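You operate a simulated robot arm through the tools that you are given. There is no shell and no other tool.

You run a simulated robot arm. Do the job below in one go: nothing can be reset, and whatever is moved stays where it is left.

TASK
The generator has stalled: get it running again at the cabinet panel with the air and bench circuits on.
Fine: both breakers off, press stop once to clear the fault, press start once without choke, wait for READY, then air on first; leave it running.

Only the result counts: the job must be done as asked and must still hold three seconds after the hand-in. Knocking over, shifting, dropping, spilling or breaking anything else fails it.

THE ROBOT
A 7-joint arm with a two-finger gripper, fixed in place. Base frame: the origin is at the foot of the arm, x ahead of it, y to its left, z up. Units: m, rad, N and s.
With the tool pointing down near the work surface it reaches from about 0.16 to 0.7 m from the base axis. Its first joint turns from -2.897 to 2.897 rad. Payload 1.71 kg.
Tool frame: the origin (TCP) lies between the finger pads and is the grasp point; the fingertips stand 0.02 m ahead of it; z points along the fingers, y is the line along which they close. Largest opening 0.096 m; the body of the gripper starts 0.113 m behind the TCP.
Orientation is that of the tool frame in the base frame, as [roll, pitch, yaw] about the fixed x, y, z axes, in that order (R = Rz(yaw) Ry(pitch) Rx(roll)). With the fingers straight down and closing along the base's y, the tool's x points along the base's -x, its y along +y and its z along -z.

THE INTERFACE
- The arm moves only by the tool move_arm. Its argument "targets" is text: rows parted by semicolons, each of 6 numbers parted by spaces: the shift along the tool's x, y, z in m, then the turn, a rotation vector about the tool's x, y, z in rad. In form: dx dy dz rx ry rz; .... A call has 1 to 20 rows; each row is the pose to reach, as a shift and turn from the pose commanded when the call began, along the tool's axes at that moment. "fingers" is the finger opening in m, from 0 to 0.096, set as the call begins (left out, the last holds). Rows are played at 5 a second. More than 0.05 m and 0.15 rad between two rows, or a gripper value outside its range, and nothing of the call is played. Where a pose cannot be reached the arm comes as near as it can. A force on the tool above 50 N (or 10 N above the force at the start of the call, whichever is more), or a blocked arm, ends the call early, and 0.2 s more pass. Each finger travels about 0.153 m/s and halts on what it meets, pressing with about 33 N; the grip force reading is that of the motor and also rises with nothing between the fingers. The clock runs only during rows and for 0.2 s after the last one: add rows that repeat a pose to give the fingers time. It gives the time, the measured TCP pose, the force on the tool (base axes), the opening and the grip force at its end, in the units of the frame above (readings bear some noise), with the torque about the TCP (base axes, N m) and any sound that the robot's microphone picked up.
- Cameras (640 x 400 px; columns grow to the right, rows downward): "scene" is fixed at [0.2195, 0.4989, 1.4351]; the picture's right is [-0.60, -0.80, 0.00], its down [-0.59, 0.44, -0.68] and it looks along [0.54, -0.41, -0.73] (base axes); focal length 315 px, centre (320, 200). "wrist" rides on the gripper at [0.066, 0.014, -0.145] in the tool frame; the picture's right is [-0.21, 0.98, 0.00], its down [-0.88, -0.19, -0.45] and it looks along [-0.44, -0.09, 0.90] (tool axes); focal length 275 px, centre (320, 200). There is no depth. A picture from a camera that has moved, and an enlarged one, comes with that camera's place and axes in the base frame and with its lens.
- camera(camera): a new picture of that camera. It takes no simulated time.
- lift_body(by): slides the trunk up (or, below 0, down) by that many m; the arm rides with it, the base frame stays. It gives what a move gives, with no picture.
- inspect(camera, box): a new picture of the part [left, top, right, bottom] of that camera's present view, enlarged. It takes no simulated time.
- close_job(): hands the job in; it is judged then, once.

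Places have to be worked out from the pictures, the camera data and where the tool is seen. Open the gripper and draw the arm clear of the work before you hand the job in, unless the task says otherwise.

The tools are called after "Request:" as a command line: name --argument value ..., lists and objects as JSON in quotes. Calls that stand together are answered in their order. move_arm: Moves the arm, as the interface text tells. Its arguments: {"type":"object","properties":{"targets":{"type":"string"},"fingers":{"type":"number"}},"required":["targets"]} The other tools are called the same way: lift_body (by) slides the trunk up or down; camera (camera) takes a picture; inspect (camera, box) takes an enlarged picture of a part of a camera's view; close_job () hands the job in.

At the start:

```text
time: 0.0
tcp_pos: [0.5452, -0.0388, 1.0659]
tool_rot: [3.14, -0.001, -3.141]
ft_force: [-0.7, -0.3, -0.3]
wrist_torque: [-0.01, 0.0, -0.01]
grip_width: 0.096
grip_force: 0.1
trunk travel left (down, up): [-0.175, 0.211]
```

scene: 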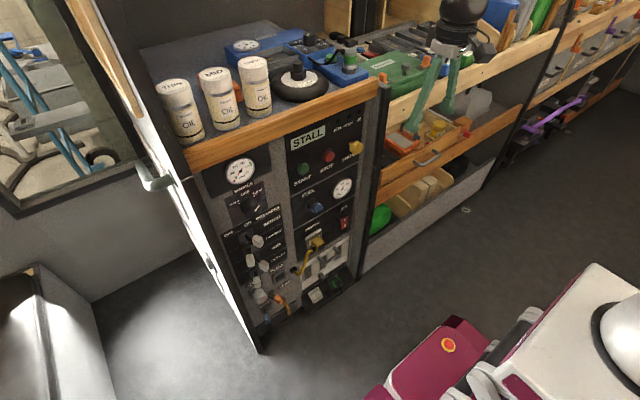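
wrist: 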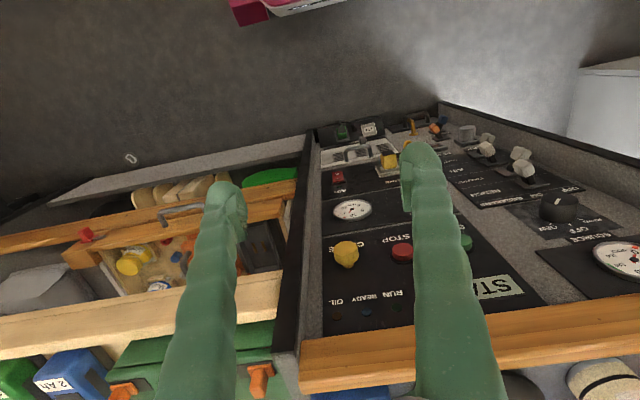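

The panel is ahead of the arm with a STALL display. I'll take enlarged pictures of the panel to read labels before moving.

Request:
inspect --camera "scene" --box '[200, 100, 380, 212]'

Request:
inspect --camera "scene" --box '[200, 190, 380, 302]'

Request:
inspect --camera "wrist" --box '[310, 90, 640, 300]'

Request:
inspect --camera "scene" --box '[210, 180, 300, 236]'

Request:
inspect --camera "scene" --box '[210, 225, 300, 281]'

```text
3.56 times, centred on (290, 156) of scene
camera zoom: at [0.2195, 0.4989, 1.4351], right [-0.6, -0.8, 0.0], down [-0.59, 0.44, -0.68], along [0.54, -0.41, -0.73], focal length 1121 px, centre (427, 356)
```

zoom: 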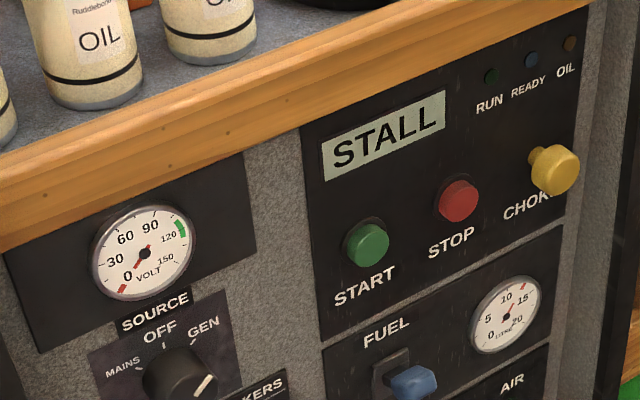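

```text
3.56 times, centred on (290, 246) of scene
camera zoom: at [0.2195, 0.4989, 1.4351], right [-0.6, -0.8, 0.0], down [-0.59, 0.44, -0.68], along [0.54, -0.41, -0.73], focal length 1121 px, centre (427, 36)
```

zoom: 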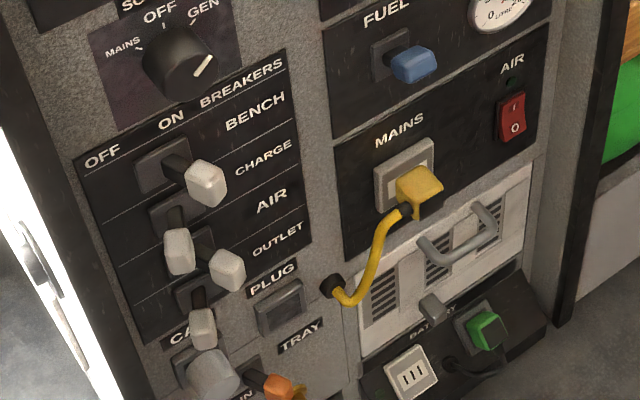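

```text
1.90 times, centred on (475, 195) of wrist
camera zoom: at [0.4786, -0.0253, 1.2104], right [0.21, 0.98, 0.0], down [0.88, -0.19, 0.44], along [0.43, -0.09, -0.9], focal length 524 px, centre (25, 210)
```

zoom: 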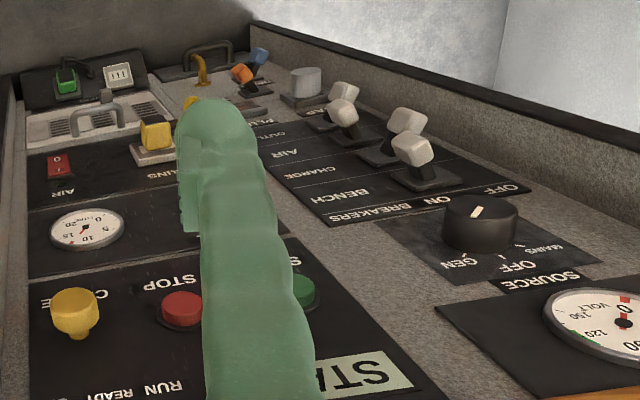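

```text
7.11 times, centred on (255, 208) of scene
camera zoom: at [0.2195, 0.4989, 1.4351], right [-0.6, -0.8, 0.0], down [-0.59, 0.44, -0.68], along [0.54, -0.41, -0.73], focal length 2241 px, centre (782, 143)
```

zoom: 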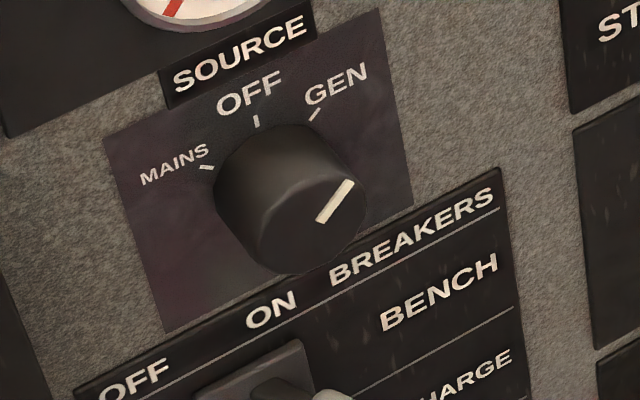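

```text
7.11 times, centred on (255, 253) of scene
camera zoom: at [0.2195, 0.4989, 1.4351], right [-0.6, -0.8, 0.0], down [-0.59, 0.44, -0.68], along [0.54, -0.41, -0.73], focal length 2241 px, centre (782, -177)
```

zoom: 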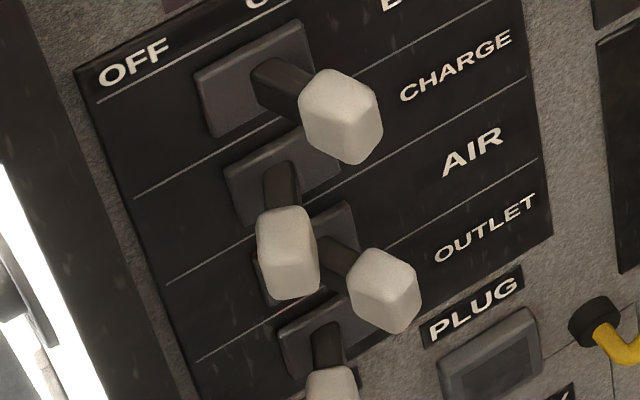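

The triangulated STOP button sits at about (0.77, 0.05, 0.85). BENCH and AIR handles are at about (0.74, 0.33, 0.70) and (0.74, 0.33, 0.57), both ON. The panel faces -x, so I'll turn the tool in place to point toward +x, closing the fingers to use as a poker.

Request:
move_arm --targets "0 0 0 0 -0.13 0; 0 0 0 0 -0.26 0; 0 0 0 0 -0.39 0; 0 0 0 0 -0.52 0; 0 0 0 0 -0.65 0; 0 0 0 0 -0.78 0; 0 0 0 0 -0.91 0; 0 0 0 0 -1.04 0; 0 0 0 0 -1.17 0; 0 0 0 0 -1.30 0; 0 0 0 0 -1.43 0; 0 0 0 0 -1.5708 0; 0 0 0 0 -1.5708 0" --fingers 0

```text
time: 2.8
tcp_pos: [0.568, -0.0474, 1.0702]
tool_rot: [-0.058, 1.55, -0.061]
ft_force: [0.6, -0.2, 0.0]
wrist_torque: [0.03, 0.05, 0.04]
grip_width: 0.0
grip_force: 29.7
out of reach, approached as far as the arm can: row 6, 9, 10, 11, 12, 13
trunk travel left (down, up): [-0.175, 0.211]
```

The tool now points nearly along +x, with a small out-of-reach deviation. I'll look at the scene and wrist views from here.

Request:
camera --camera "scene"

Request:
camera --camera "wrist"

```text
taken
```

scene: 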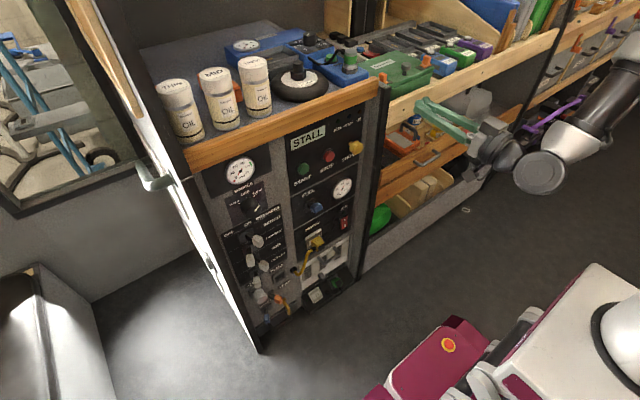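

```text
taken
camera wrist: at [0.4239, -0.0334, 1.0021], right [0.0, 0.98, 0.2], down [-0.46, -0.18, 0.87], along [0.89, -0.1, 0.45], focal length 275 px, centre (320, 200)
```

wrist: 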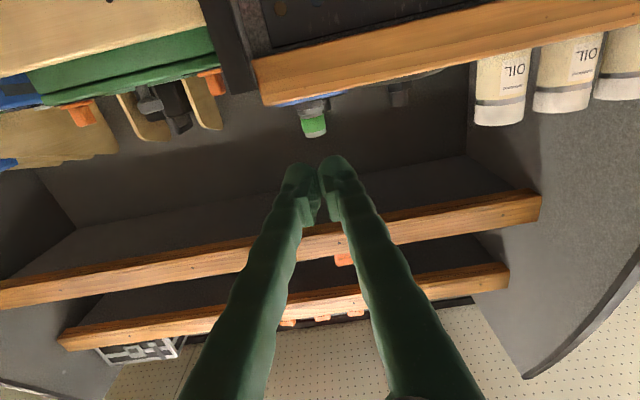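

The arm elbow goes out to the right and the path in front of the panel is clear. The targets are at z 0.57–0.85, so I'll lower the trunk to bring the arm to a better height.

Request:
lift_body --by -0.12

```text
time: 4.3
tcp_pos: [0.5666, -0.0464, 0.9492]
tool_rot: [-0.007, 1.556, -0.009]
ft_force: [0.6, 0.2, -0.1]
wrist_torque: [-0.03, 0.0, 0.0]
grip_width: 0.0
grip_force: 29.0
trunk travel left (down, up): [-0.055, 0.331]
```

The trunk lowered fine and the TCP is at (0.567, -0.046, 0.949). I'll move to stand off in front of the STOP button at about (0.63, 0.048, 0.85).

Request:
move_arm --targets "0.025 0.024 0.01 0 0 0; 0.05 0.047 0.02 0 0 0; 0.075 0.071 0.04 0 0 0; 0.1 0.094 0.06 0 0 0; 0.1 0.094 0.06 0 0 0" --fingers 0

Request:
camera --camera "scene"

Request:
camera --camera "wrist"

```text
time: 5.5
tcp_pos: [0.6294, 0.0475, 0.8503]
tool_rot: [-0.003, 1.557, -0.004]
ft_force: [-0.6, -0.1, -0.2]
wrist_torque: [-0.01, -0.03, -0.04]
grip_width: 0.0003
grip_force: 29.2
trunk travel left (down, up): [-0.055, 0.331]
```

```text
taken
```

scene: 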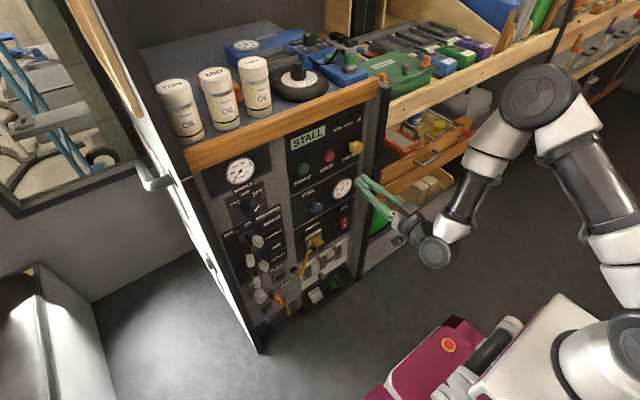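

```text
taken
camera wrist: at [0.4841, 0.0611, 0.7833], right [0.0, 0.98, 0.21], down [-0.46, -0.18, 0.87], along [0.89, -0.09, 0.45], focal length 275 px, centre (320, 200)
```

wrist: 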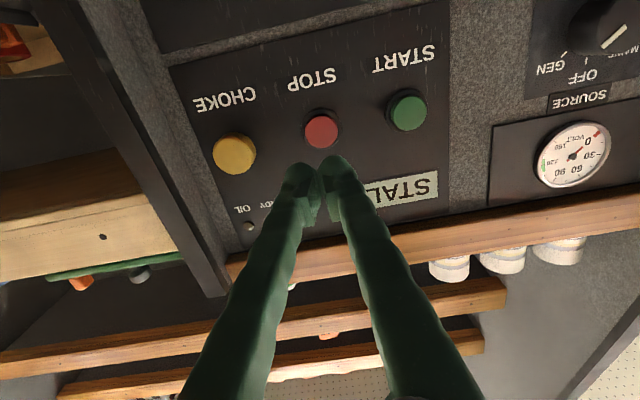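

STOP lies straight ahead of the fingers at about (0.775, 0.049, 0.85), START at y≈0.138 and CHOKE at y≈-0.039. I'll check the choke knob, fuel lever and lamps closely before pressing anything.

Request:
inspect --camera "scene" --box '[316, 106, 380, 146]'

Request:
inspect --camera "wrist" --box '[180, 70, 450, 240]'

Request:
inspect --camera "scene" --box '[284, 130, 380, 190]'

Request:
inspect --camera "scene" --box '[290, 170, 386, 230]'

```text
10.00 times, centred on (348, 126) of scene
camera zoom: at [0.2195, 0.4989, 1.4351], right [-0.6, -0.8, 0.0], down [-0.59, 0.44, -0.68], along [0.54, -0.41, -0.73], focal length 3152 px, centre (40, 940)
```

zoom: 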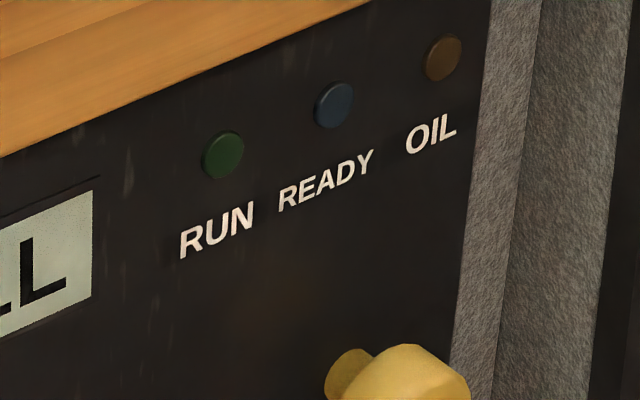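

```text
2.35 times, centred on (315, 155) of wrist
camera zoom: at [0.4841, 0.0611, 0.7833], right [0.0, 0.98, 0.21], down [-0.46, -0.18, 0.87], along [0.89, -0.09, 0.45], focal length 648 px, centre (332, 306)
```

zoom: 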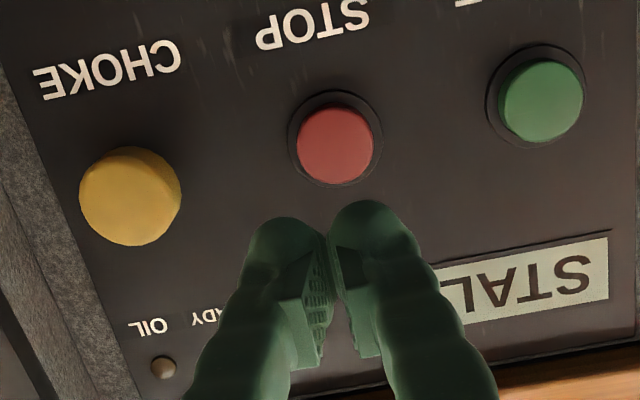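

```text
6.67 times, centred on (332, 160) of scene
camera zoom: at [0.2195, 0.4989, 1.4351], right [-0.6, -0.8, 0.0], down [-0.59, 0.44, -0.68], along [0.54, -0.41, -0.73], focal length 2101 px, centre (240, 467)
```

zoom: 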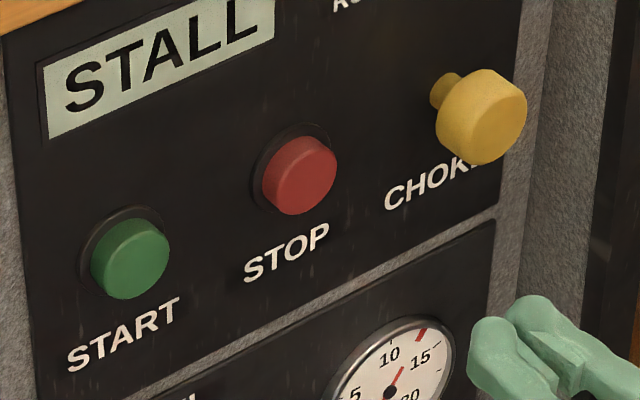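

```text
6.67 times, centred on (338, 200) of scene
camera zoom: at [0.2195, 0.4989, 1.4351], right [-0.6, -0.8, 0.0], down [-0.59, 0.44, -0.68], along [0.54, -0.41, -0.73], focal length 2101 px, centre (200, 200)
```

zoom: 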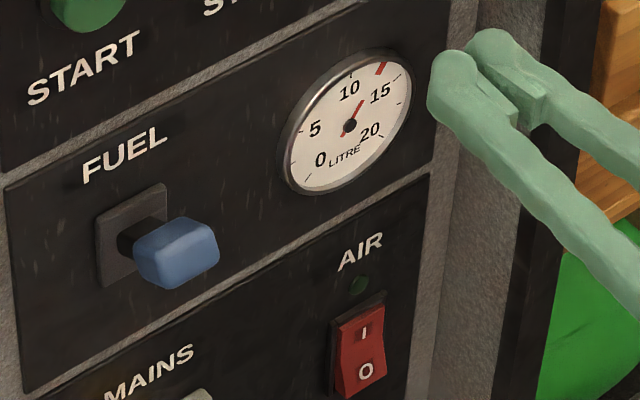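

The choke knob sits on a short stem, appears to be in its rest position, and won't be touched. Breakers come first, so I'll move to a standoff to the right (-y side) of the BENCH handle, at about (0.64, 0.285, 0.703).

Request:
move_arm --targets "0.021 0.034 0 0 0 0; 0.042 0.068 0 0 0 0; 0.063 0.102 0 0 0 0; 0.084 0.136 0.002 0 0 0; 0.105 0.17 0.005 0 0 0; 0.126 0.204 0.008 0 0 0; 0.147 0.2375 0.01 0 0 0; 0.147 0.2375 0.01 0 0 0" --fingers 0

Request:
camera --camera "scene"

Request:
camera --camera "wrist"

```text
time: 7.3
tcp_pos: [0.6405, 0.2865, 0.7021]
tool_rot: [-0.021, 1.556, -0.021]
ft_force: [0.2, 0.9, -0.7]
wrist_torque: [0.0, -0.02, 0.03]
grip_width: 0.0003
grip_force: 30.0
trunk travel left (down, up): [-0.055, 0.331]
```

```text
taken
```

scene: 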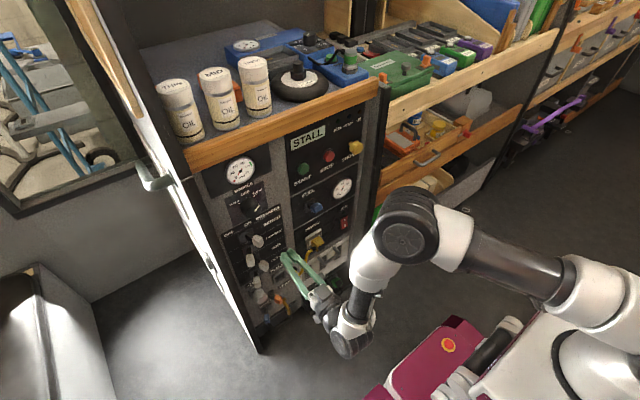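

```text
taken
camera wrist: at [0.496, 0.2994, 0.6334], right [0.0, 0.98, 0.21], down [-0.46, -0.18, 0.87], along [0.89, -0.09, 0.45], focal length 275 px, centre (320, 200)
```

wrist: 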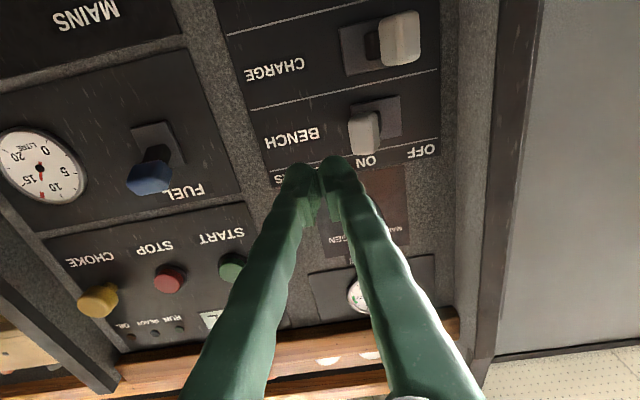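

The BENCH handle is at about (0.736, 0.326, 0.70), and the closed finger pair looks about 0.045 m wide. I'll back off slightly to -y and advance so the tips sit beside the handle at x≈0.75.

Request:
move_arm --targets "0.003 -0.012 0.02 0 0 0; 0.003 -0.012 0.045 0 0 0; 0.003 -0.012 0.07 0 0 0; 0.003 -0.012 0.088 0 0 0; 0.003 -0.012 0.088 0 0 0" --fingers 0

Request:
inspect --camera "scene" --box '[210, 190, 338, 270]'

Request:
camera --camera "wrist"

```text
time: 8.5
tcp_pos: [0.7284, 0.2735, 0.7004]
tool_rot: [-0.01, 1.556, -0.009]
ft_force: [-0.3, 0.4, -0.3]
wrist_torque: [0.01, 0.04, -0.01]
grip_width: 0.0
grip_force: 29.9
trunk travel left (down, up): [-0.055, 0.331]
```

```text
5.00 times, centred on (274, 230) of scene
camera zoom: at [0.2195, 0.4989, 1.4351], right [-0.6, -0.8, 0.0], down [-0.59, 0.44, -0.68], along [0.54, -0.41, -0.73], focal length 1576 px, centre (550, 50)
```

zoom: 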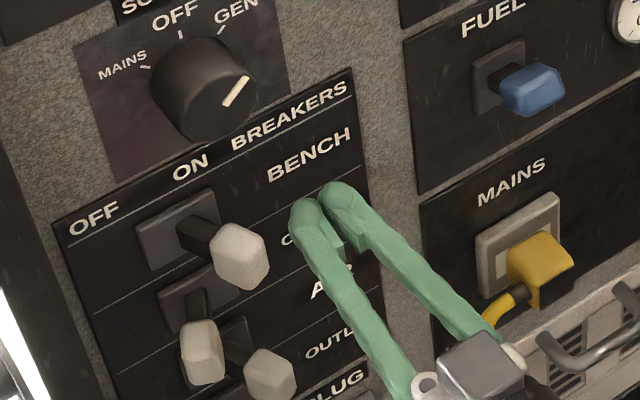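

```text
taken
camera wrist: at [0.5834, 0.2869, 0.6322], right [0.0, 0.98, 0.21], down [-0.46, -0.18, 0.87], along [0.89, -0.09, 0.45], focal length 275 px, centre (320, 200)
```

wrist: 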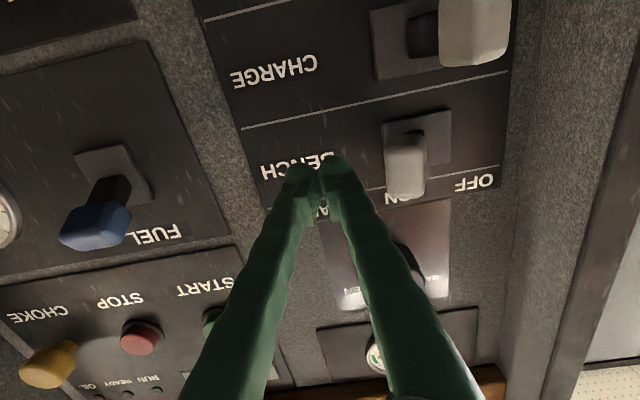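

Fingertips are beside the BENCH handle at the same height, with a gap of about 2–3 cm. I'll push toward +y (OFF) in small steps.

Request:
move_arm --targets "0.002 0.012 0 0 0 0; 0.002 0.024 0 0 0 0; 0.002 0.034 0 0 0 0; 0.002 0.044 0 0 0 0; 0.002 0.054 0 0 0 0; 0.002 0.06 0 0 0 0; 0.002 0.06 0 0 0 0" --fingers 0

Request:
inspect --camera "scene" --box '[210, 190, 338, 270]'

Request:
camera --camera "wrist"

```text
time: 10.1
tcp_pos: [0.7282, 0.3335, 0.699]
tool_rot: [-0.022, 1.554, -0.026]
ft_force: [-1.5, -7.2, 0.0]
wrist_torque: [0.01, 0.03, -0.06]
grip_width: 0.0
grip_force: 29.9
trunk travel left (down, up): [-0.055, 0.331]
```

```text
5.00 times, centred on (274, 230) of scene
camera zoom: at [0.2195, 0.4989, 1.4351], right [-0.6, -0.8, 0.0], down [-0.59, 0.44, -0.68], along [0.54, -0.41, -0.73], focal length 1576 px, centre (550, 50)
```

zoom: 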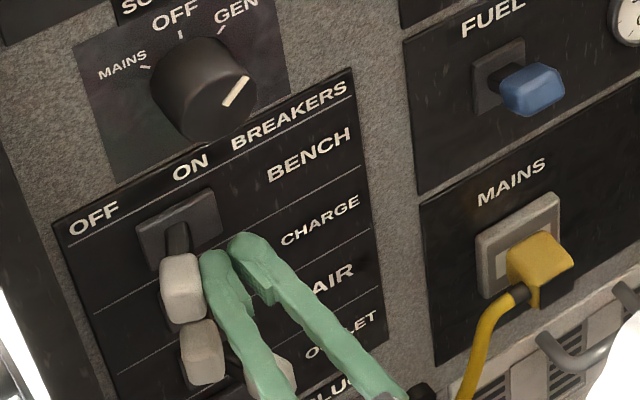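

```text
taken
camera wrist: at [0.5843, 0.3466, 0.6307], right [0.0, 0.98, 0.21], down [-0.46, -0.18, 0.87], along [0.89, -0.09, 0.45], focal length 275 px, centre (320, 200)
```

wrist: 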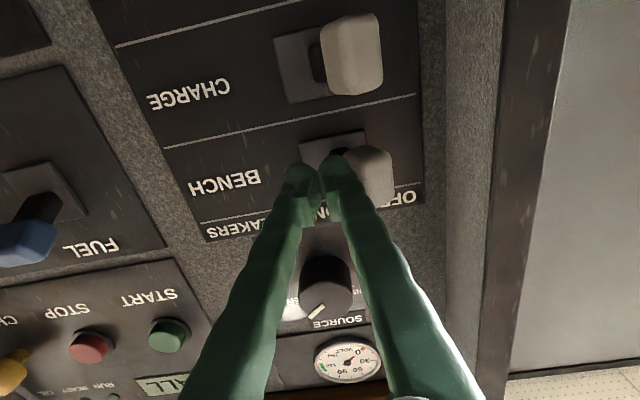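

BENCH is now tilted left like CHARGE, with 7 N of contact. I'll back off in -y and check that it stays.

Request:
move_arm --targets "0 0.004 0 0 0 0; 0 -0.015 0 0 0 0; 0 -0.04 0 0 0 0; 0 -0.06 0 0 0 0; 0 -0.06 0 0 0 0" --fingers 0

Request:
inspect --camera "scene" --box '[210, 190, 338, 270]'

Request:
inspect --camera "scene" --box '[284, 110, 380, 170]'

Request:
camera --camera "wrist"

```text
time: 11.3
tcp_pos: [0.7276, 0.2742, 0.6995]
tool_rot: [0.03, 1.556, 0.032]
ft_force: [0.6, 0.4, -0.5]
wrist_torque: [-0.03, -0.01, 0.04]
grip_width: 0.0001
grip_force: 29.6
trunk travel left (down, up): [-0.055, 0.331]
```

```text
5.00 times, centred on (274, 230) of scene
camera zoom: at [0.2195, 0.4989, 1.4351], right [-0.6, -0.8, 0.0], down [-0.59, 0.44, -0.68], along [0.54, -0.41, -0.73], focal length 1576 px, centre (550, 50)
```

zoom: 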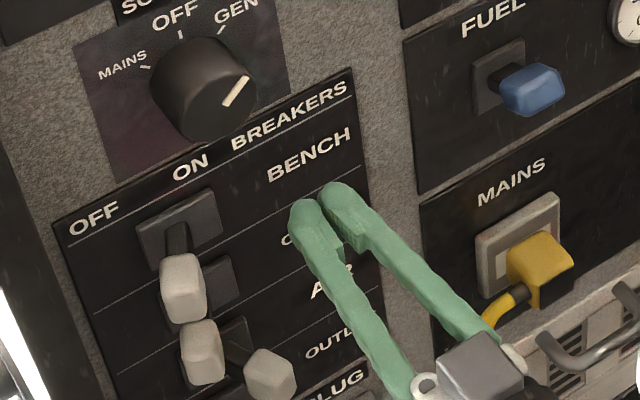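

```text
6.67 times, centred on (332, 140) of scene
camera zoom: at [0.2195, 0.4989, 1.4351], right [-0.6, -0.8, 0.0], down [-0.59, 0.44, -0.68], along [0.54, -0.41, -0.73], focal length 2101 px, centre (240, 600)
```

zoom: 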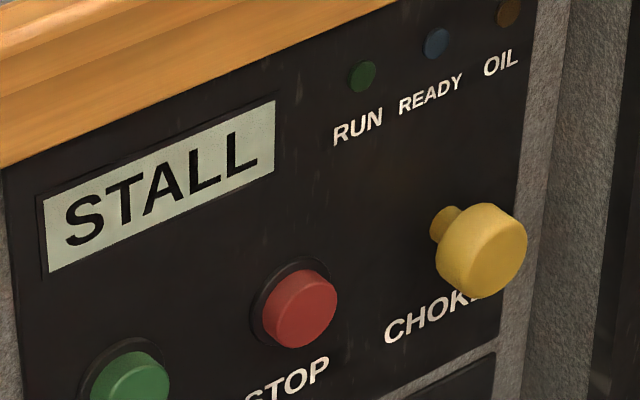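

```text
taken
camera wrist: at [0.5833, 0.2873, 0.6319], right [0.0, 0.98, 0.21], down [-0.46, -0.18, 0.87], along [0.89, -0.09, 0.45], focal length 275 px, centre (320, 200)
```

wrist: 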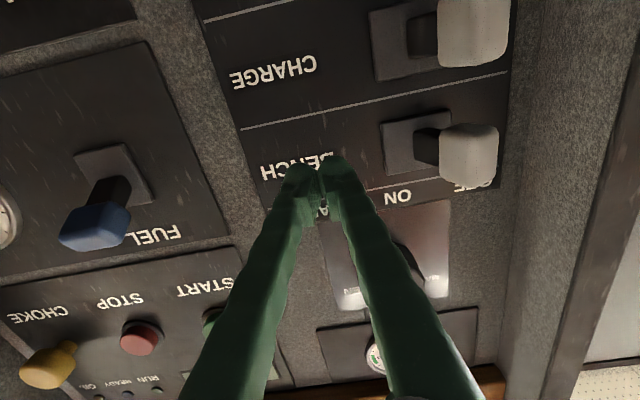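

BENCH rests OFF, aligned with CHARGE. Next I'll retract a bit, descend to the AIR row (z≈0.571) keeping to its -y side, and advance again.

Request:
move_arm --targets "0.01 0 -0.03 0 0 0; 0.045 -0.002 -0.04 0 0 0; 0.08 -0.002 -0.04 0 0 0; 0.115 -0.002 -0.04 0 0 0; 0.128 -0.002 -0.03 0 0 0; 0.128 -0.002 -0.015 0 0 0; 0.128 -0.002 0 0 0 0; 0.128 -0.002 0 0 0 0" --fingers 0

Request:
camera --camera "scene"

Request:
camera --camera "wrist"

Request:
inspect --camera "scene" --box '[210, 210, 338, 290]'

```text
time: 13.1
tcp_pos: [0.7309, 0.272, 0.5707]
tool_rot: [-0.022, 1.557, -0.022]
ft_force: [0.7, 0.0, -0.3]
wrist_torque: [0.0, 0.03, -0.02]
grip_width: 0.0001
grip_force: 29.3
trunk travel left (down, up): [-0.055, 0.331]
```

```text
taken
```

scene: 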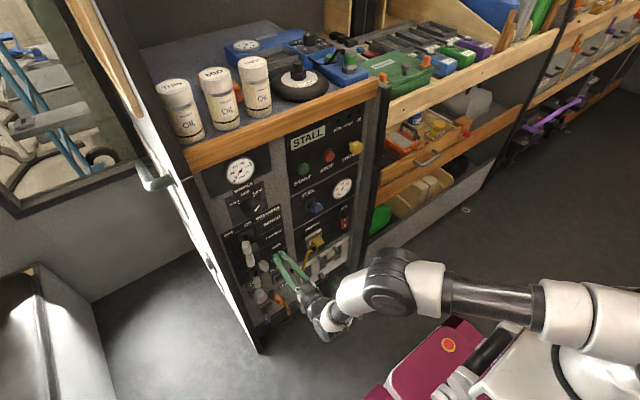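

```text
taken
camera wrist: at [0.5858, 0.2854, 0.5027], right [0.0, 0.98, 0.21], down [-0.46, -0.18, 0.87], along [0.89, -0.09, 0.45], focal length 275 px, centre (320, 200)
```

wrist: 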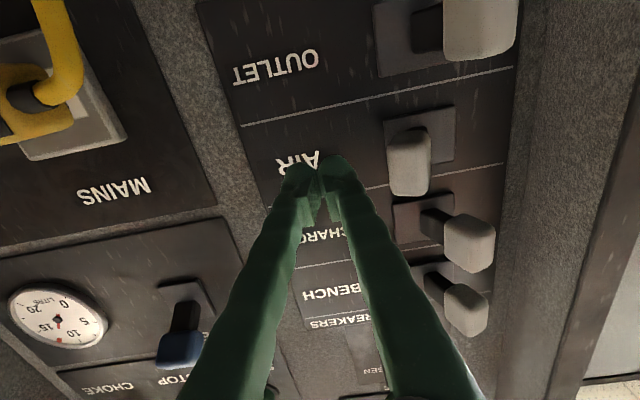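

```text
5.00 times, centred on (274, 250) of scene
camera zoom: at [0.2195, 0.4989, 1.4351], right [-0.6, -0.8, 0.0], down [-0.59, 0.44, -0.68], along [0.54, -0.41, -0.73], focal length 1576 px, centre (550, -50)
```

zoom: 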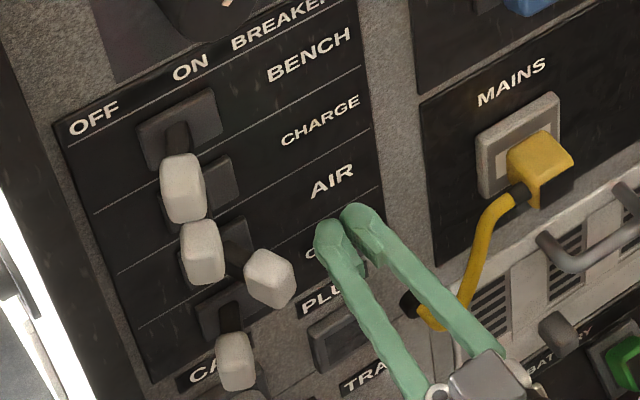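

The fingertips are in the same relative place to the AIR handle as they were for BENCH. I'll push AIR to OFF (+y).

Request:
move_arm --targets "0 0.014 0 0 0 0; 0 0.026 0 0 0 0; 0 0.036 0 0 0 0; 0 0.046 0 0 0 0; 0 0.056 0 0 0 0; 0 0.065 0 0 0 0; 0 0.065 0 0 0 0; 0 0.04 0 0 0 0; 0 0.01 0 0 0 0; 0 0 0 0 0 0; 0 0 0 0 0 0" --fingers 0

Request:
inspect --camera "scene" --box '[210, 210, 338, 290]'

Request:
camera --camera "wrist"

Request:
inspect --camera "scene" --box '[284, 110, 380, 170]'

```text
time: 15.5
tcp_pos: [0.7297, 0.2724, 0.5713]
tool_rot: [0.022, 1.555, 0.021]
ft_force: [0.7, 0.0, 0.0]
wrist_torque: [0.05, 0.0, 0.0]
grip_width: 0.0001
grip_force: 29.2
trunk travel left (down, up): [-0.055, 0.331]
```

```text
5.00 times, centred on (274, 250) of scene
camera zoom: at [0.2195, 0.4989, 1.4351], right [-0.6, -0.8, 0.0], down [-0.59, 0.44, -0.68], along [0.54, -0.41, -0.73], focal length 1576 px, centre (550, -50)
```

zoom: 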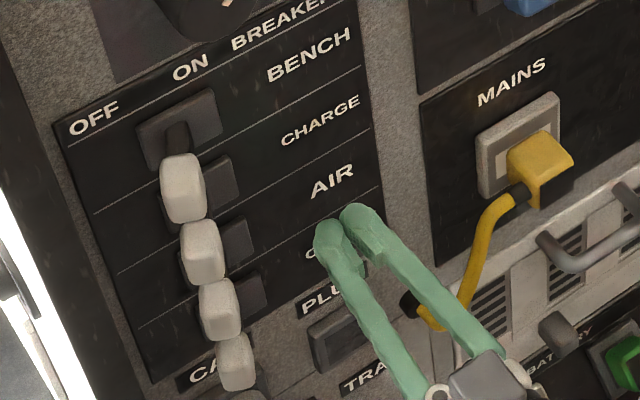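

```text
taken
camera wrist: at [0.5854, 0.2858, 0.5032], right [0.0, 0.98, 0.21], down [-0.46, -0.18, 0.87], along [0.89, -0.09, 0.45], focal length 275 px, centre (320, 200)
```

wrist: 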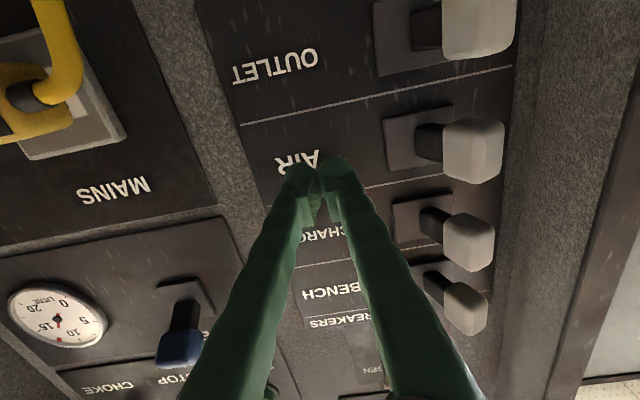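

```text
6.67 times, centred on (332, 140) of scene
camera zoom: at [0.2195, 0.4989, 1.4351], right [-0.6, -0.8, 0.0], down [-0.59, 0.44, -0.68], along [0.54, -0.41, -0.73], focal length 2101 px, centre (240, 600)
```

zoom: 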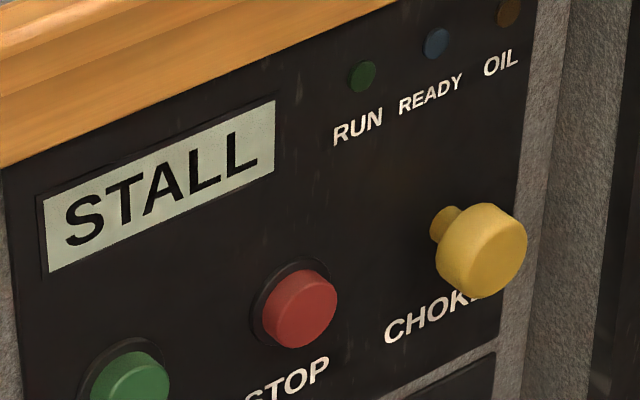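

All four breakers are now OFF and the display still reads STALL. I'll retract and move to a standoff in front of STOP (y≈0.049, z≈0.85).

Request:
move_arm --targets "0 0 -0.035 0 0 0; 0 0 -0.07 0 0 0; -0.035 -0.028 -0.07 0 0 0; -0.07 -0.056 -0.07 0 0 0; -0.105 -0.084 -0.07 0 0 0; -0.14 -0.112 -0.07 0 0 0; -0.175 -0.139 -0.07 0 0 0; -0.21 -0.167 -0.07 0 0 0; -0.245 -0.195 -0.07 0 0 0; -0.279 -0.223 -0.07 0 0 0; -0.279 -0.223 -0.07 0 0 0" --fingers 0

Request:
camera --camera "wrist"

Request:
inspect --camera "scene" --box '[270, 110, 398, 190]'

```text
time: 17.9
tcp_pos: [0.6552, 0.0475, 0.8506]
tool_rot: [0.025, 1.557, 0.025]
ft_force: [-0.5, -0.1, 0.9]
wrist_torque: [0.02, -0.02, 0.01]
grip_width: 0.0
grip_force: 29.1
trunk travel left (down, up): [-0.055, 0.331]
```

```text
taken
camera wrist: at [0.5109, 0.0621, 0.7829], right [0.0, 0.98, 0.21], down [-0.46, -0.18, 0.87], along [0.89, -0.09, 0.45], focal length 275 px, centre (320, 200)
```

wrist: 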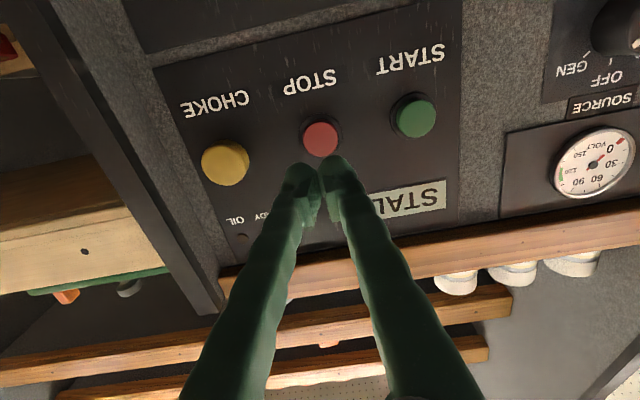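

```text
5.00 times, centred on (334, 150) of scene
camera zoom: at [0.2195, 0.4989, 1.4351], right [-0.6, -0.8, 0.0], down [-0.59, 0.44, -0.68], along [0.54, -0.41, -0.73], focal length 1576 px, centre (250, 450)
```

zoom: 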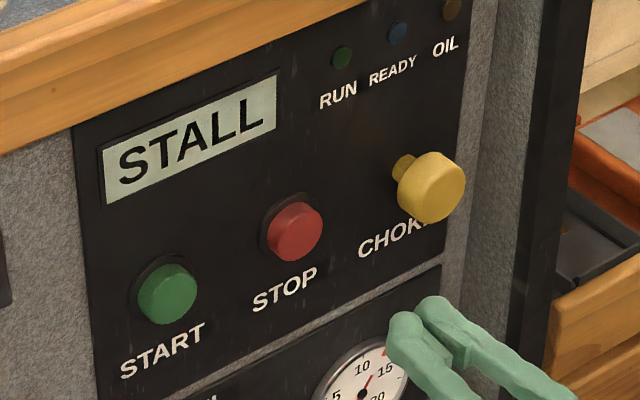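

STOP is centred ahead at (0.771, 0.050, 0.85). I'll close most of the gap to about 1 cm short of the button.

Request:
move_arm --targets "0 0.002 0.03 0 0 0; 0 0.002 0.06 0 0 0; 0 0.002 0.08 0 0 0; 0 0.002 0.08 0 0 0" --fingers 0

Request:
camera --camera "wrist"

Request:
inspect --camera "scene" --box '[284, 120, 380, 180]'

```text
time: 18.9
tcp_pos: [0.7357, 0.0518, 0.8514]
tool_rot: [0.014, 1.558, 0.015]
ft_force: [-0.7, -0.1, 0.5]
wrist_torque: [-0.01, -0.01, 0.02]
grip_width: 0.0001
grip_force: 29.5
trunk travel left (down, up): [-0.055, 0.331]
```

```text
taken
camera wrist: at [0.5914, 0.0653, 0.7834], right [0.0, 0.98, 0.21], down [-0.46, -0.18, 0.87], along [0.89, -0.09, 0.45], focal length 275 px, centre (320, 200)
```

wrist: 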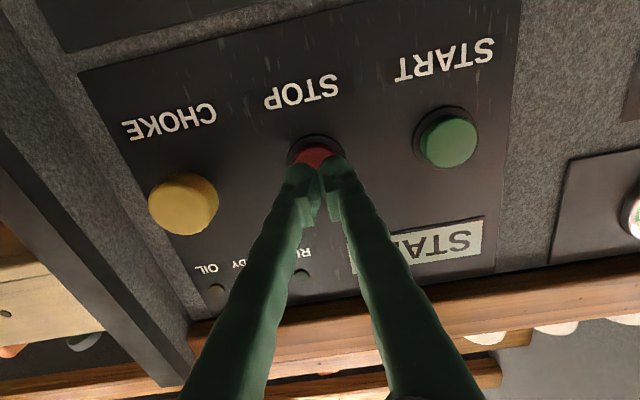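

```text
6.67 times, centred on (332, 150) of scene
camera zoom: at [0.2195, 0.4989, 1.4351], right [-0.6, -0.8, 0.0], down [-0.59, 0.44, -0.68], along [0.54, -0.41, -0.73], focal length 2101 px, centre (240, 533)
```

zoom: 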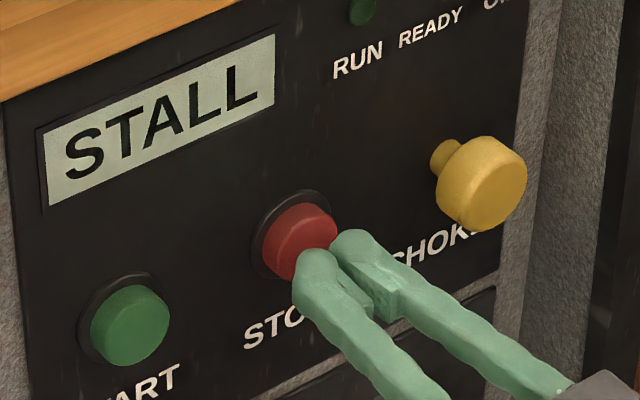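

The tips are about 1–1.5 cm off the STOP button and well centred. I'll press in small steps and read force and sound.

Request:
move_arm --targets "0 0 0.004 0 0 0; 0 0 0.008 0 0 0; 0 0 0.011 0 0 0; 0 0 0.014 0 0 0; 0 0 0.017 0 0 0" --fingers 0

Request:
inspect --camera "scene" --box '[284, 120, 380, 180]'

Request:
inspect --camera "wrist" --box '[220, 90, 420, 215]'

```text
time: 20.1
tcp_pos: [0.7527, 0.0521, 0.8507]
tool_rot: [0.038, 1.556, 0.041]
ft_force: [-3.2, -1.6, 0.3]
wrist_torque: [0.03, 0.01, -0.03]
grip_width: 0.0059
grip_force: 28.9
trunk travel left (down, up): [-0.055, 0.331]
heard: click
```

```text
6.67 times, centred on (332, 150) of scene
camera zoom: at [0.2195, 0.4989, 1.4351], right [-0.6, -0.8, 0.0], down [-0.59, 0.44, -0.68], along [0.54, -0.41, -0.73], focal length 2101 px, centre (240, 533)
```

zoom: 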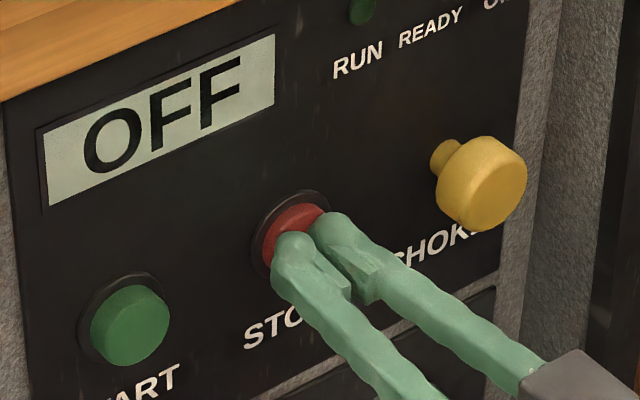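

```text
3.20 times, centred on (320, 152) of wrist
camera zoom: at [0.607, 0.0649, 0.7823], right [0.0, 0.98, 0.21], down [-0.46, -0.18, 0.87], along [0.89, -0.09, 0.45], focal length 881 px, centre (320, 352)
```

zoom: 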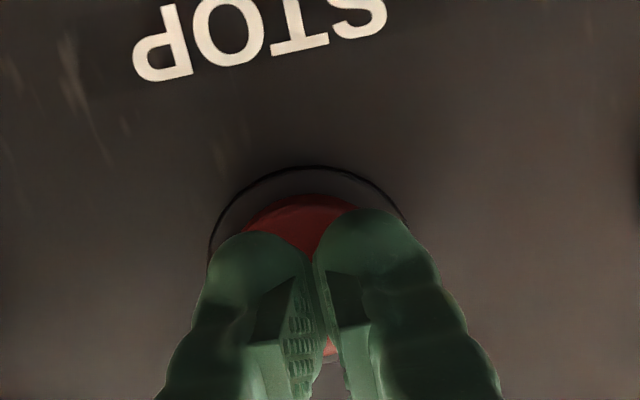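

A click was heard and the display changed from STALL to OFF, so the fault is cleared. I'll retract straight back and move across to a standoff in front of START (y≈0.139).

Request:
move_arm --targets "0 0 -0.02 0 0 0; 0 0 -0.05 0 0 0; 0 0.03 -0.06 0 0 0; 0 0.06 -0.06 0 0 0; 0 0.087 -0.06 0 0 0; 0 0.087 -0.06 0 0 0" --fingers 0

Request:
camera --camera "wrist"

Request:
inspect --camera "scene" --box '[270, 110, 398, 190]'

```text
time: 21.5
tcp_pos: [0.6913, 0.1395, 0.85]
tool_rot: [-0.032, 1.555, -0.033]
ft_force: [0.0, 0.1, -0.1]
wrist_torque: [-0.01, -0.01, -0.02]
grip_width: 0.0003
grip_force: 29.3
trunk travel left (down, up): [-0.055, 0.331]
```

```text
taken
camera wrist: at [0.5468, 0.1526, 0.7816], right [0.0, 0.98, 0.21], down [-0.46, -0.18, 0.87], along [0.89, -0.09, 0.45], focal length 275 px, centre (320, 200)
```

wrist: 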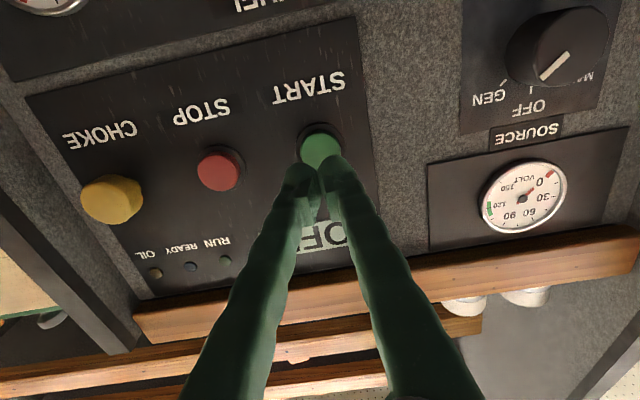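

```text
5.00 times, centred on (334, 150) of scene
camera zoom: at [0.2195, 0.4989, 1.4351], right [-0.6, -0.8, 0.0], down [-0.59, 0.44, -0.68], along [0.54, -0.41, -0.73], focal length 1576 px, centre (250, 450)
```

zoom: 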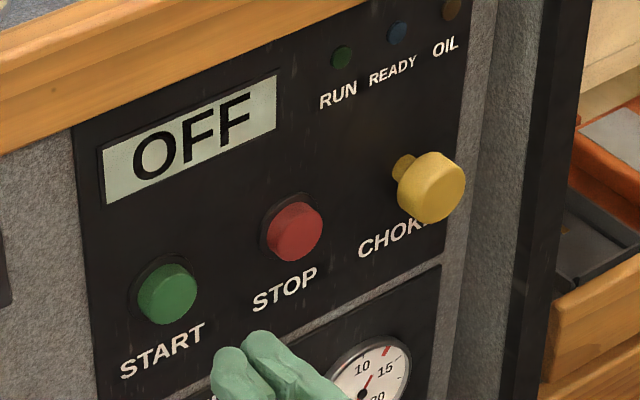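

START is centred ahead at (0.771, 0.140, 0.849). I'll press it once with the same depth as STOP.

Request:
move_arm --targets "0 0 0.025 0 0 0; 0 0 0.042 0 0 0; 0 0 0.05 0 0 0; 0 0 0.054 0 0 0; 0 0 0.058 0 0 0; 0 0 0.0615 0 0 0" --fingers 0

Request:
inspect --camera "scene" --box '[270, 110, 398, 190]'

```text
time: 22.9
tcp_pos: [0.7524, 0.1366, 0.8502]
tool_rot: [-0.024, 1.557, -0.026]
ft_force: [-10.9, -1.0, -3.2]
wrist_torque: [0.04, 0.07, 0.01]
grip_width: 0.006
grip_force: 29.6
trunk travel left (down, up): [-0.055, 0.331]
heard: click
```

```text
5.00 times, centred on (334, 150) of scene
camera zoom: at [0.2195, 0.4989, 1.4351], right [-0.6, -0.8, 0.0], down [-0.59, 0.44, -0.68], along [0.54, -0.41, -0.73], focal length 1576 px, centre (250, 450)
```

zoom: 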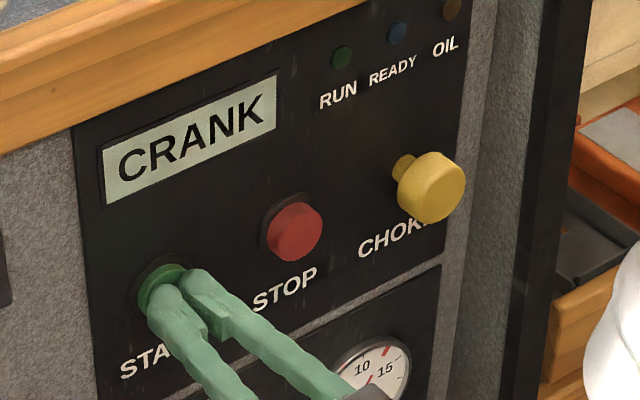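

A click was heard and the display shows CRANK. I'll hold for a brief moment to see how it proceeds.

Request:
move_arm --targets "0 0 0 0 0 0"

Request:
inspect --camera "scene" --box '[270, 110, 398, 190]'

```text
time: 23.3
tcp_pos: [0.7528, 0.1373, 0.8498]
tool_rot: [-0.029, 1.558, -0.027]
ft_force: [-14.1, -0.5, -5.0]
wrist_torque: [0.02, 0.12, -0.01]
grip_width: 0.0061
grip_force: 29.3
trunk travel left (down, up): [-0.055, 0.331]
```

```text
5.00 times, centred on (334, 150) of scene
camera zoom: at [0.2195, 0.4989, 1.4351], right [-0.6, -0.8, 0.0], down [-0.59, 0.44, -0.68], along [0.54, -0.41, -0.73], focal length 1576 px, centre (250, 450)
```

zoom: 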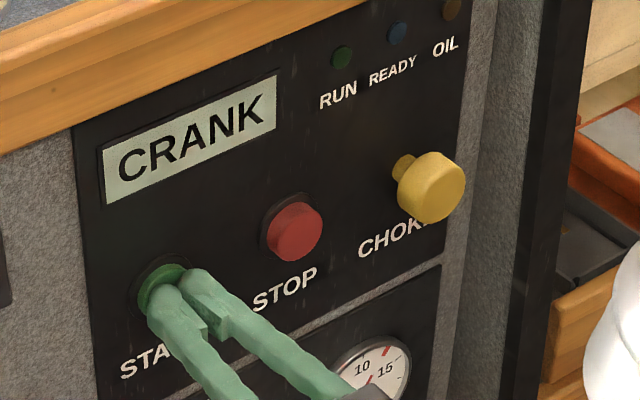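

It's still cranking. I'll hold a little longer to see whether it catches.

Request:
move_arm --targets "0 0 0 0 0 0; 0 0 0 0 0 0"

Request:
inspect --camera "scene" --box '[270, 110, 398, 190]'

```text
time: 23.9
tcp_pos: [0.753, 0.1376, 0.8504]
tool_rot: [-0.016, 1.558, -0.017]
ft_force: [-17.4, 0.0, -7.5]
wrist_torque: [-0.01, 0.23, 0.02]
grip_width: 0.0058
grip_force: 29.3
trunk travel left (down, up): [-0.055, 0.331]
```

```text
5.00 times, centred on (334, 150) of scene
camera zoom: at [0.2195, 0.4989, 1.4351], right [-0.6, -0.8, 0.0], down [-0.59, 0.44, -0.68], along [0.54, -0.41, -0.73], focal length 1576 px, centre (250, 450)
```

zoom: 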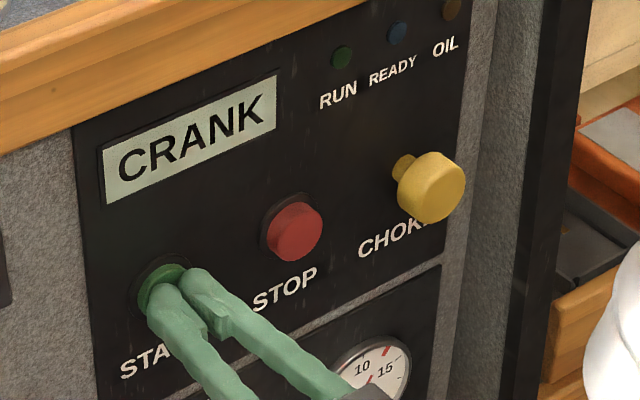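

It's still CRANK with force creeping up only slowly. I'll hold for another second.

Request:
move_arm --targets "0 0 0 0 0 0; 0 0 -0.0005 0 0 0; 0 0 -0.0005 0 0 0"

Request:
inspect --camera "scene" --box '[270, 110, 398, 190]'

```text
time: 24.7
tcp_pos: [0.754, 0.1367, 0.8508]
tool_rot: [0.01, 1.555, 0.009]
ft_force: [-11.9, 0.6, -5.6]
wrist_torque: [-0.01, 0.14, -0.01]
grip_width: 0.006
grip_force: 29.6
trunk travel left (down, up): [-0.055, 0.331]
```

```text
5.00 times, centred on (334, 150) of scene
camera zoom: at [0.2195, 0.4989, 1.4351], right [-0.6, -0.8, 0.0], down [-0.59, 0.44, -0.68], along [0.54, -0.41, -0.73], focal length 1576 px, centre (250, 450)
```

zoom: 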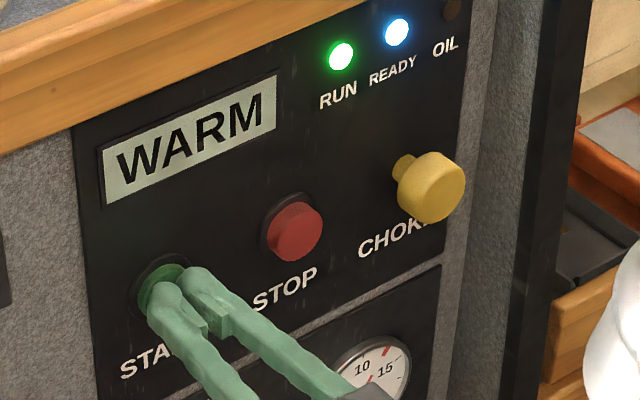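

The display reads WARM, with the RUN lamp lit, so the engine caught. I'll release START by retracting straight back.

Request:
move_arm --targets "0 0 -0.02 0 0 0; 0 0 -0.05 0 0 0; 0 0 -0.07 0 0 0"

Request:
inspect --camera "scene" --box '[270, 110, 398, 190]'

Request:
camera --camera "wrist"

```text
time: 25.5
tcp_pos: [0.6808, 0.1382, 0.8502]
tool_rot: [0.013, 1.554, 0.013]
ft_force: [-0.4, 0.4, -0.2]
wrist_torque: [-0.02, -0.01, 0.02]
grip_width: 0.0
grip_force: 29.5
trunk travel left (down, up): [-0.055, 0.331]
```

```text
5.00 times, centred on (334, 150) of scene
camera zoom: at [0.2195, 0.4989, 1.4351], right [-0.6, -0.8, 0.0], down [-0.59, 0.44, -0.68], along [0.54, -0.41, -0.73], focal length 1576 px, centre (250, 450)
```

zoom: 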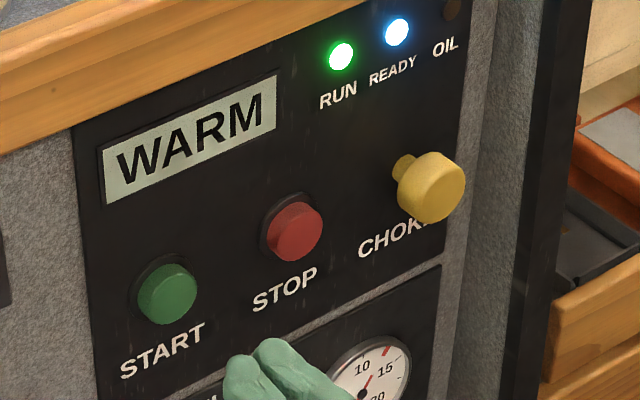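

```text
taken
camera wrist: at [0.5372, 0.1517, 0.7826], right [0.0, 0.98, 0.21], down [-0.46, -0.18, 0.87], along [0.89, -0.09, 0.45], focal length 275 px, centre (320, 200)
```

wrist: 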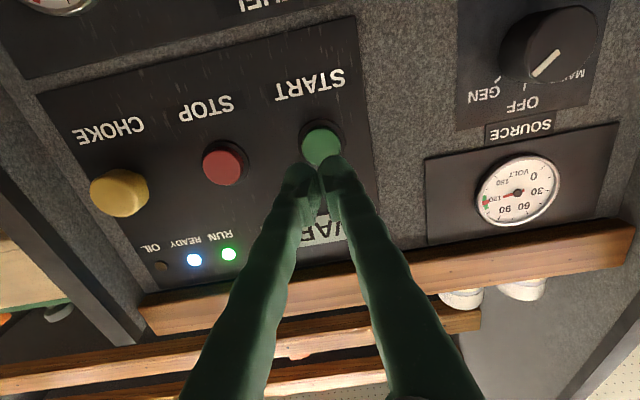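

The engine is running with voltage near 120, but the display still says WARM, so I'll wait for READY. Meanwhile I'll move to a standoff in front of the AIR handle (y≈0.361, z≈0.571) with the fingers open about 0.05 to straddle it.

Request:
move_arm --targets "0.031 0.0248 -0.01 0 0 0; 0.062 0.0496 -0.02 0 0 0; 0.093 0.0744 -0.02 0 0 0; 0.124 0.0991 -0.02 0 0 0; 0.155 0.1239 -0.02 0 0 0; 0.186 0.1487 -0.02 0 0 0; 0.217 0.1735 -0.02 0 0 0; 0.248 0.1982 -0.02 0 0 0; 0.279 0.223 -0.02 0 0 0; 0.279 0.223 -0.02 0 0 0" --fingers 0.05

Request:
camera --camera "scene"

Request:
inspect --camera "scene" --box '[270, 110, 398, 190]'

Request:
camera --camera "wrist"

```text
time: 27.7
tcp_pos: [0.6694, 0.3618, 0.57]
tool_rot: [-0.026, 1.556, -0.026]
ft_force: [-0.5, -0.5, 0.7]
wrist_torque: [0.01, -0.01, 0.01]
grip_width: 0.0501
grip_force: 0.0
trunk travel left (down, up): [-0.055, 0.331]
```

```text
taken
```

scene: 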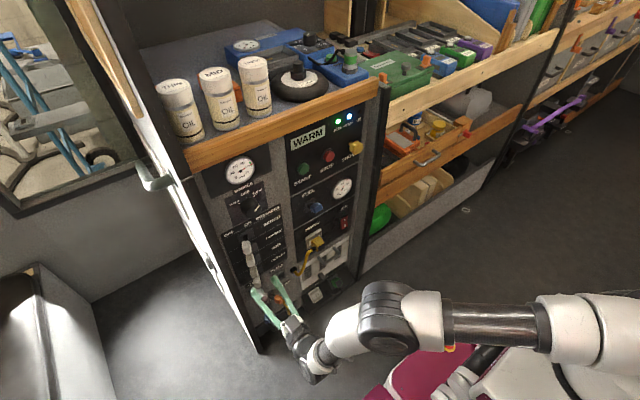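

```text
5.00 times, centred on (334, 150) of scene
camera zoom: at [0.2195, 0.4989, 1.4351], right [-0.6, -0.8, 0.0], down [-0.59, 0.44, -0.68], along [0.54, -0.41, -0.73], focal length 1576 px, centre (250, 450)
```

zoom: 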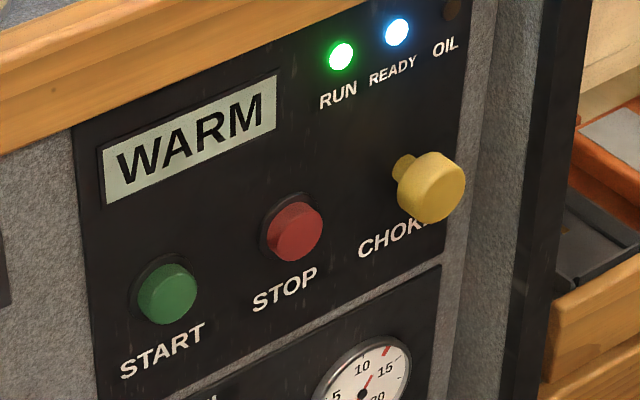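

```text
taken
camera wrist: at [0.525, 0.3749, 0.5014], right [0.0, 0.98, 0.21], down [-0.46, -0.18, 0.87], along [0.89, -0.09, 0.45], focal length 275 px, centre (320, 200)
```

wrist: 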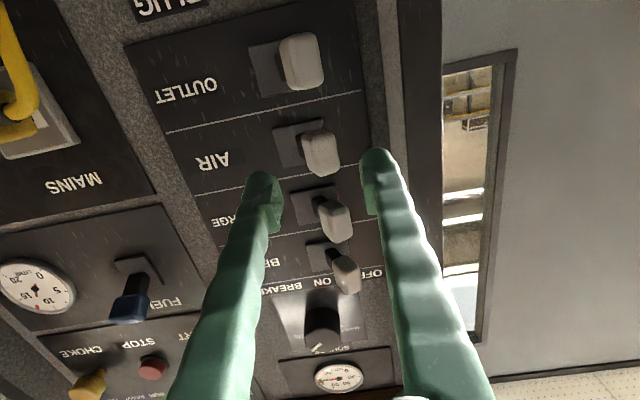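

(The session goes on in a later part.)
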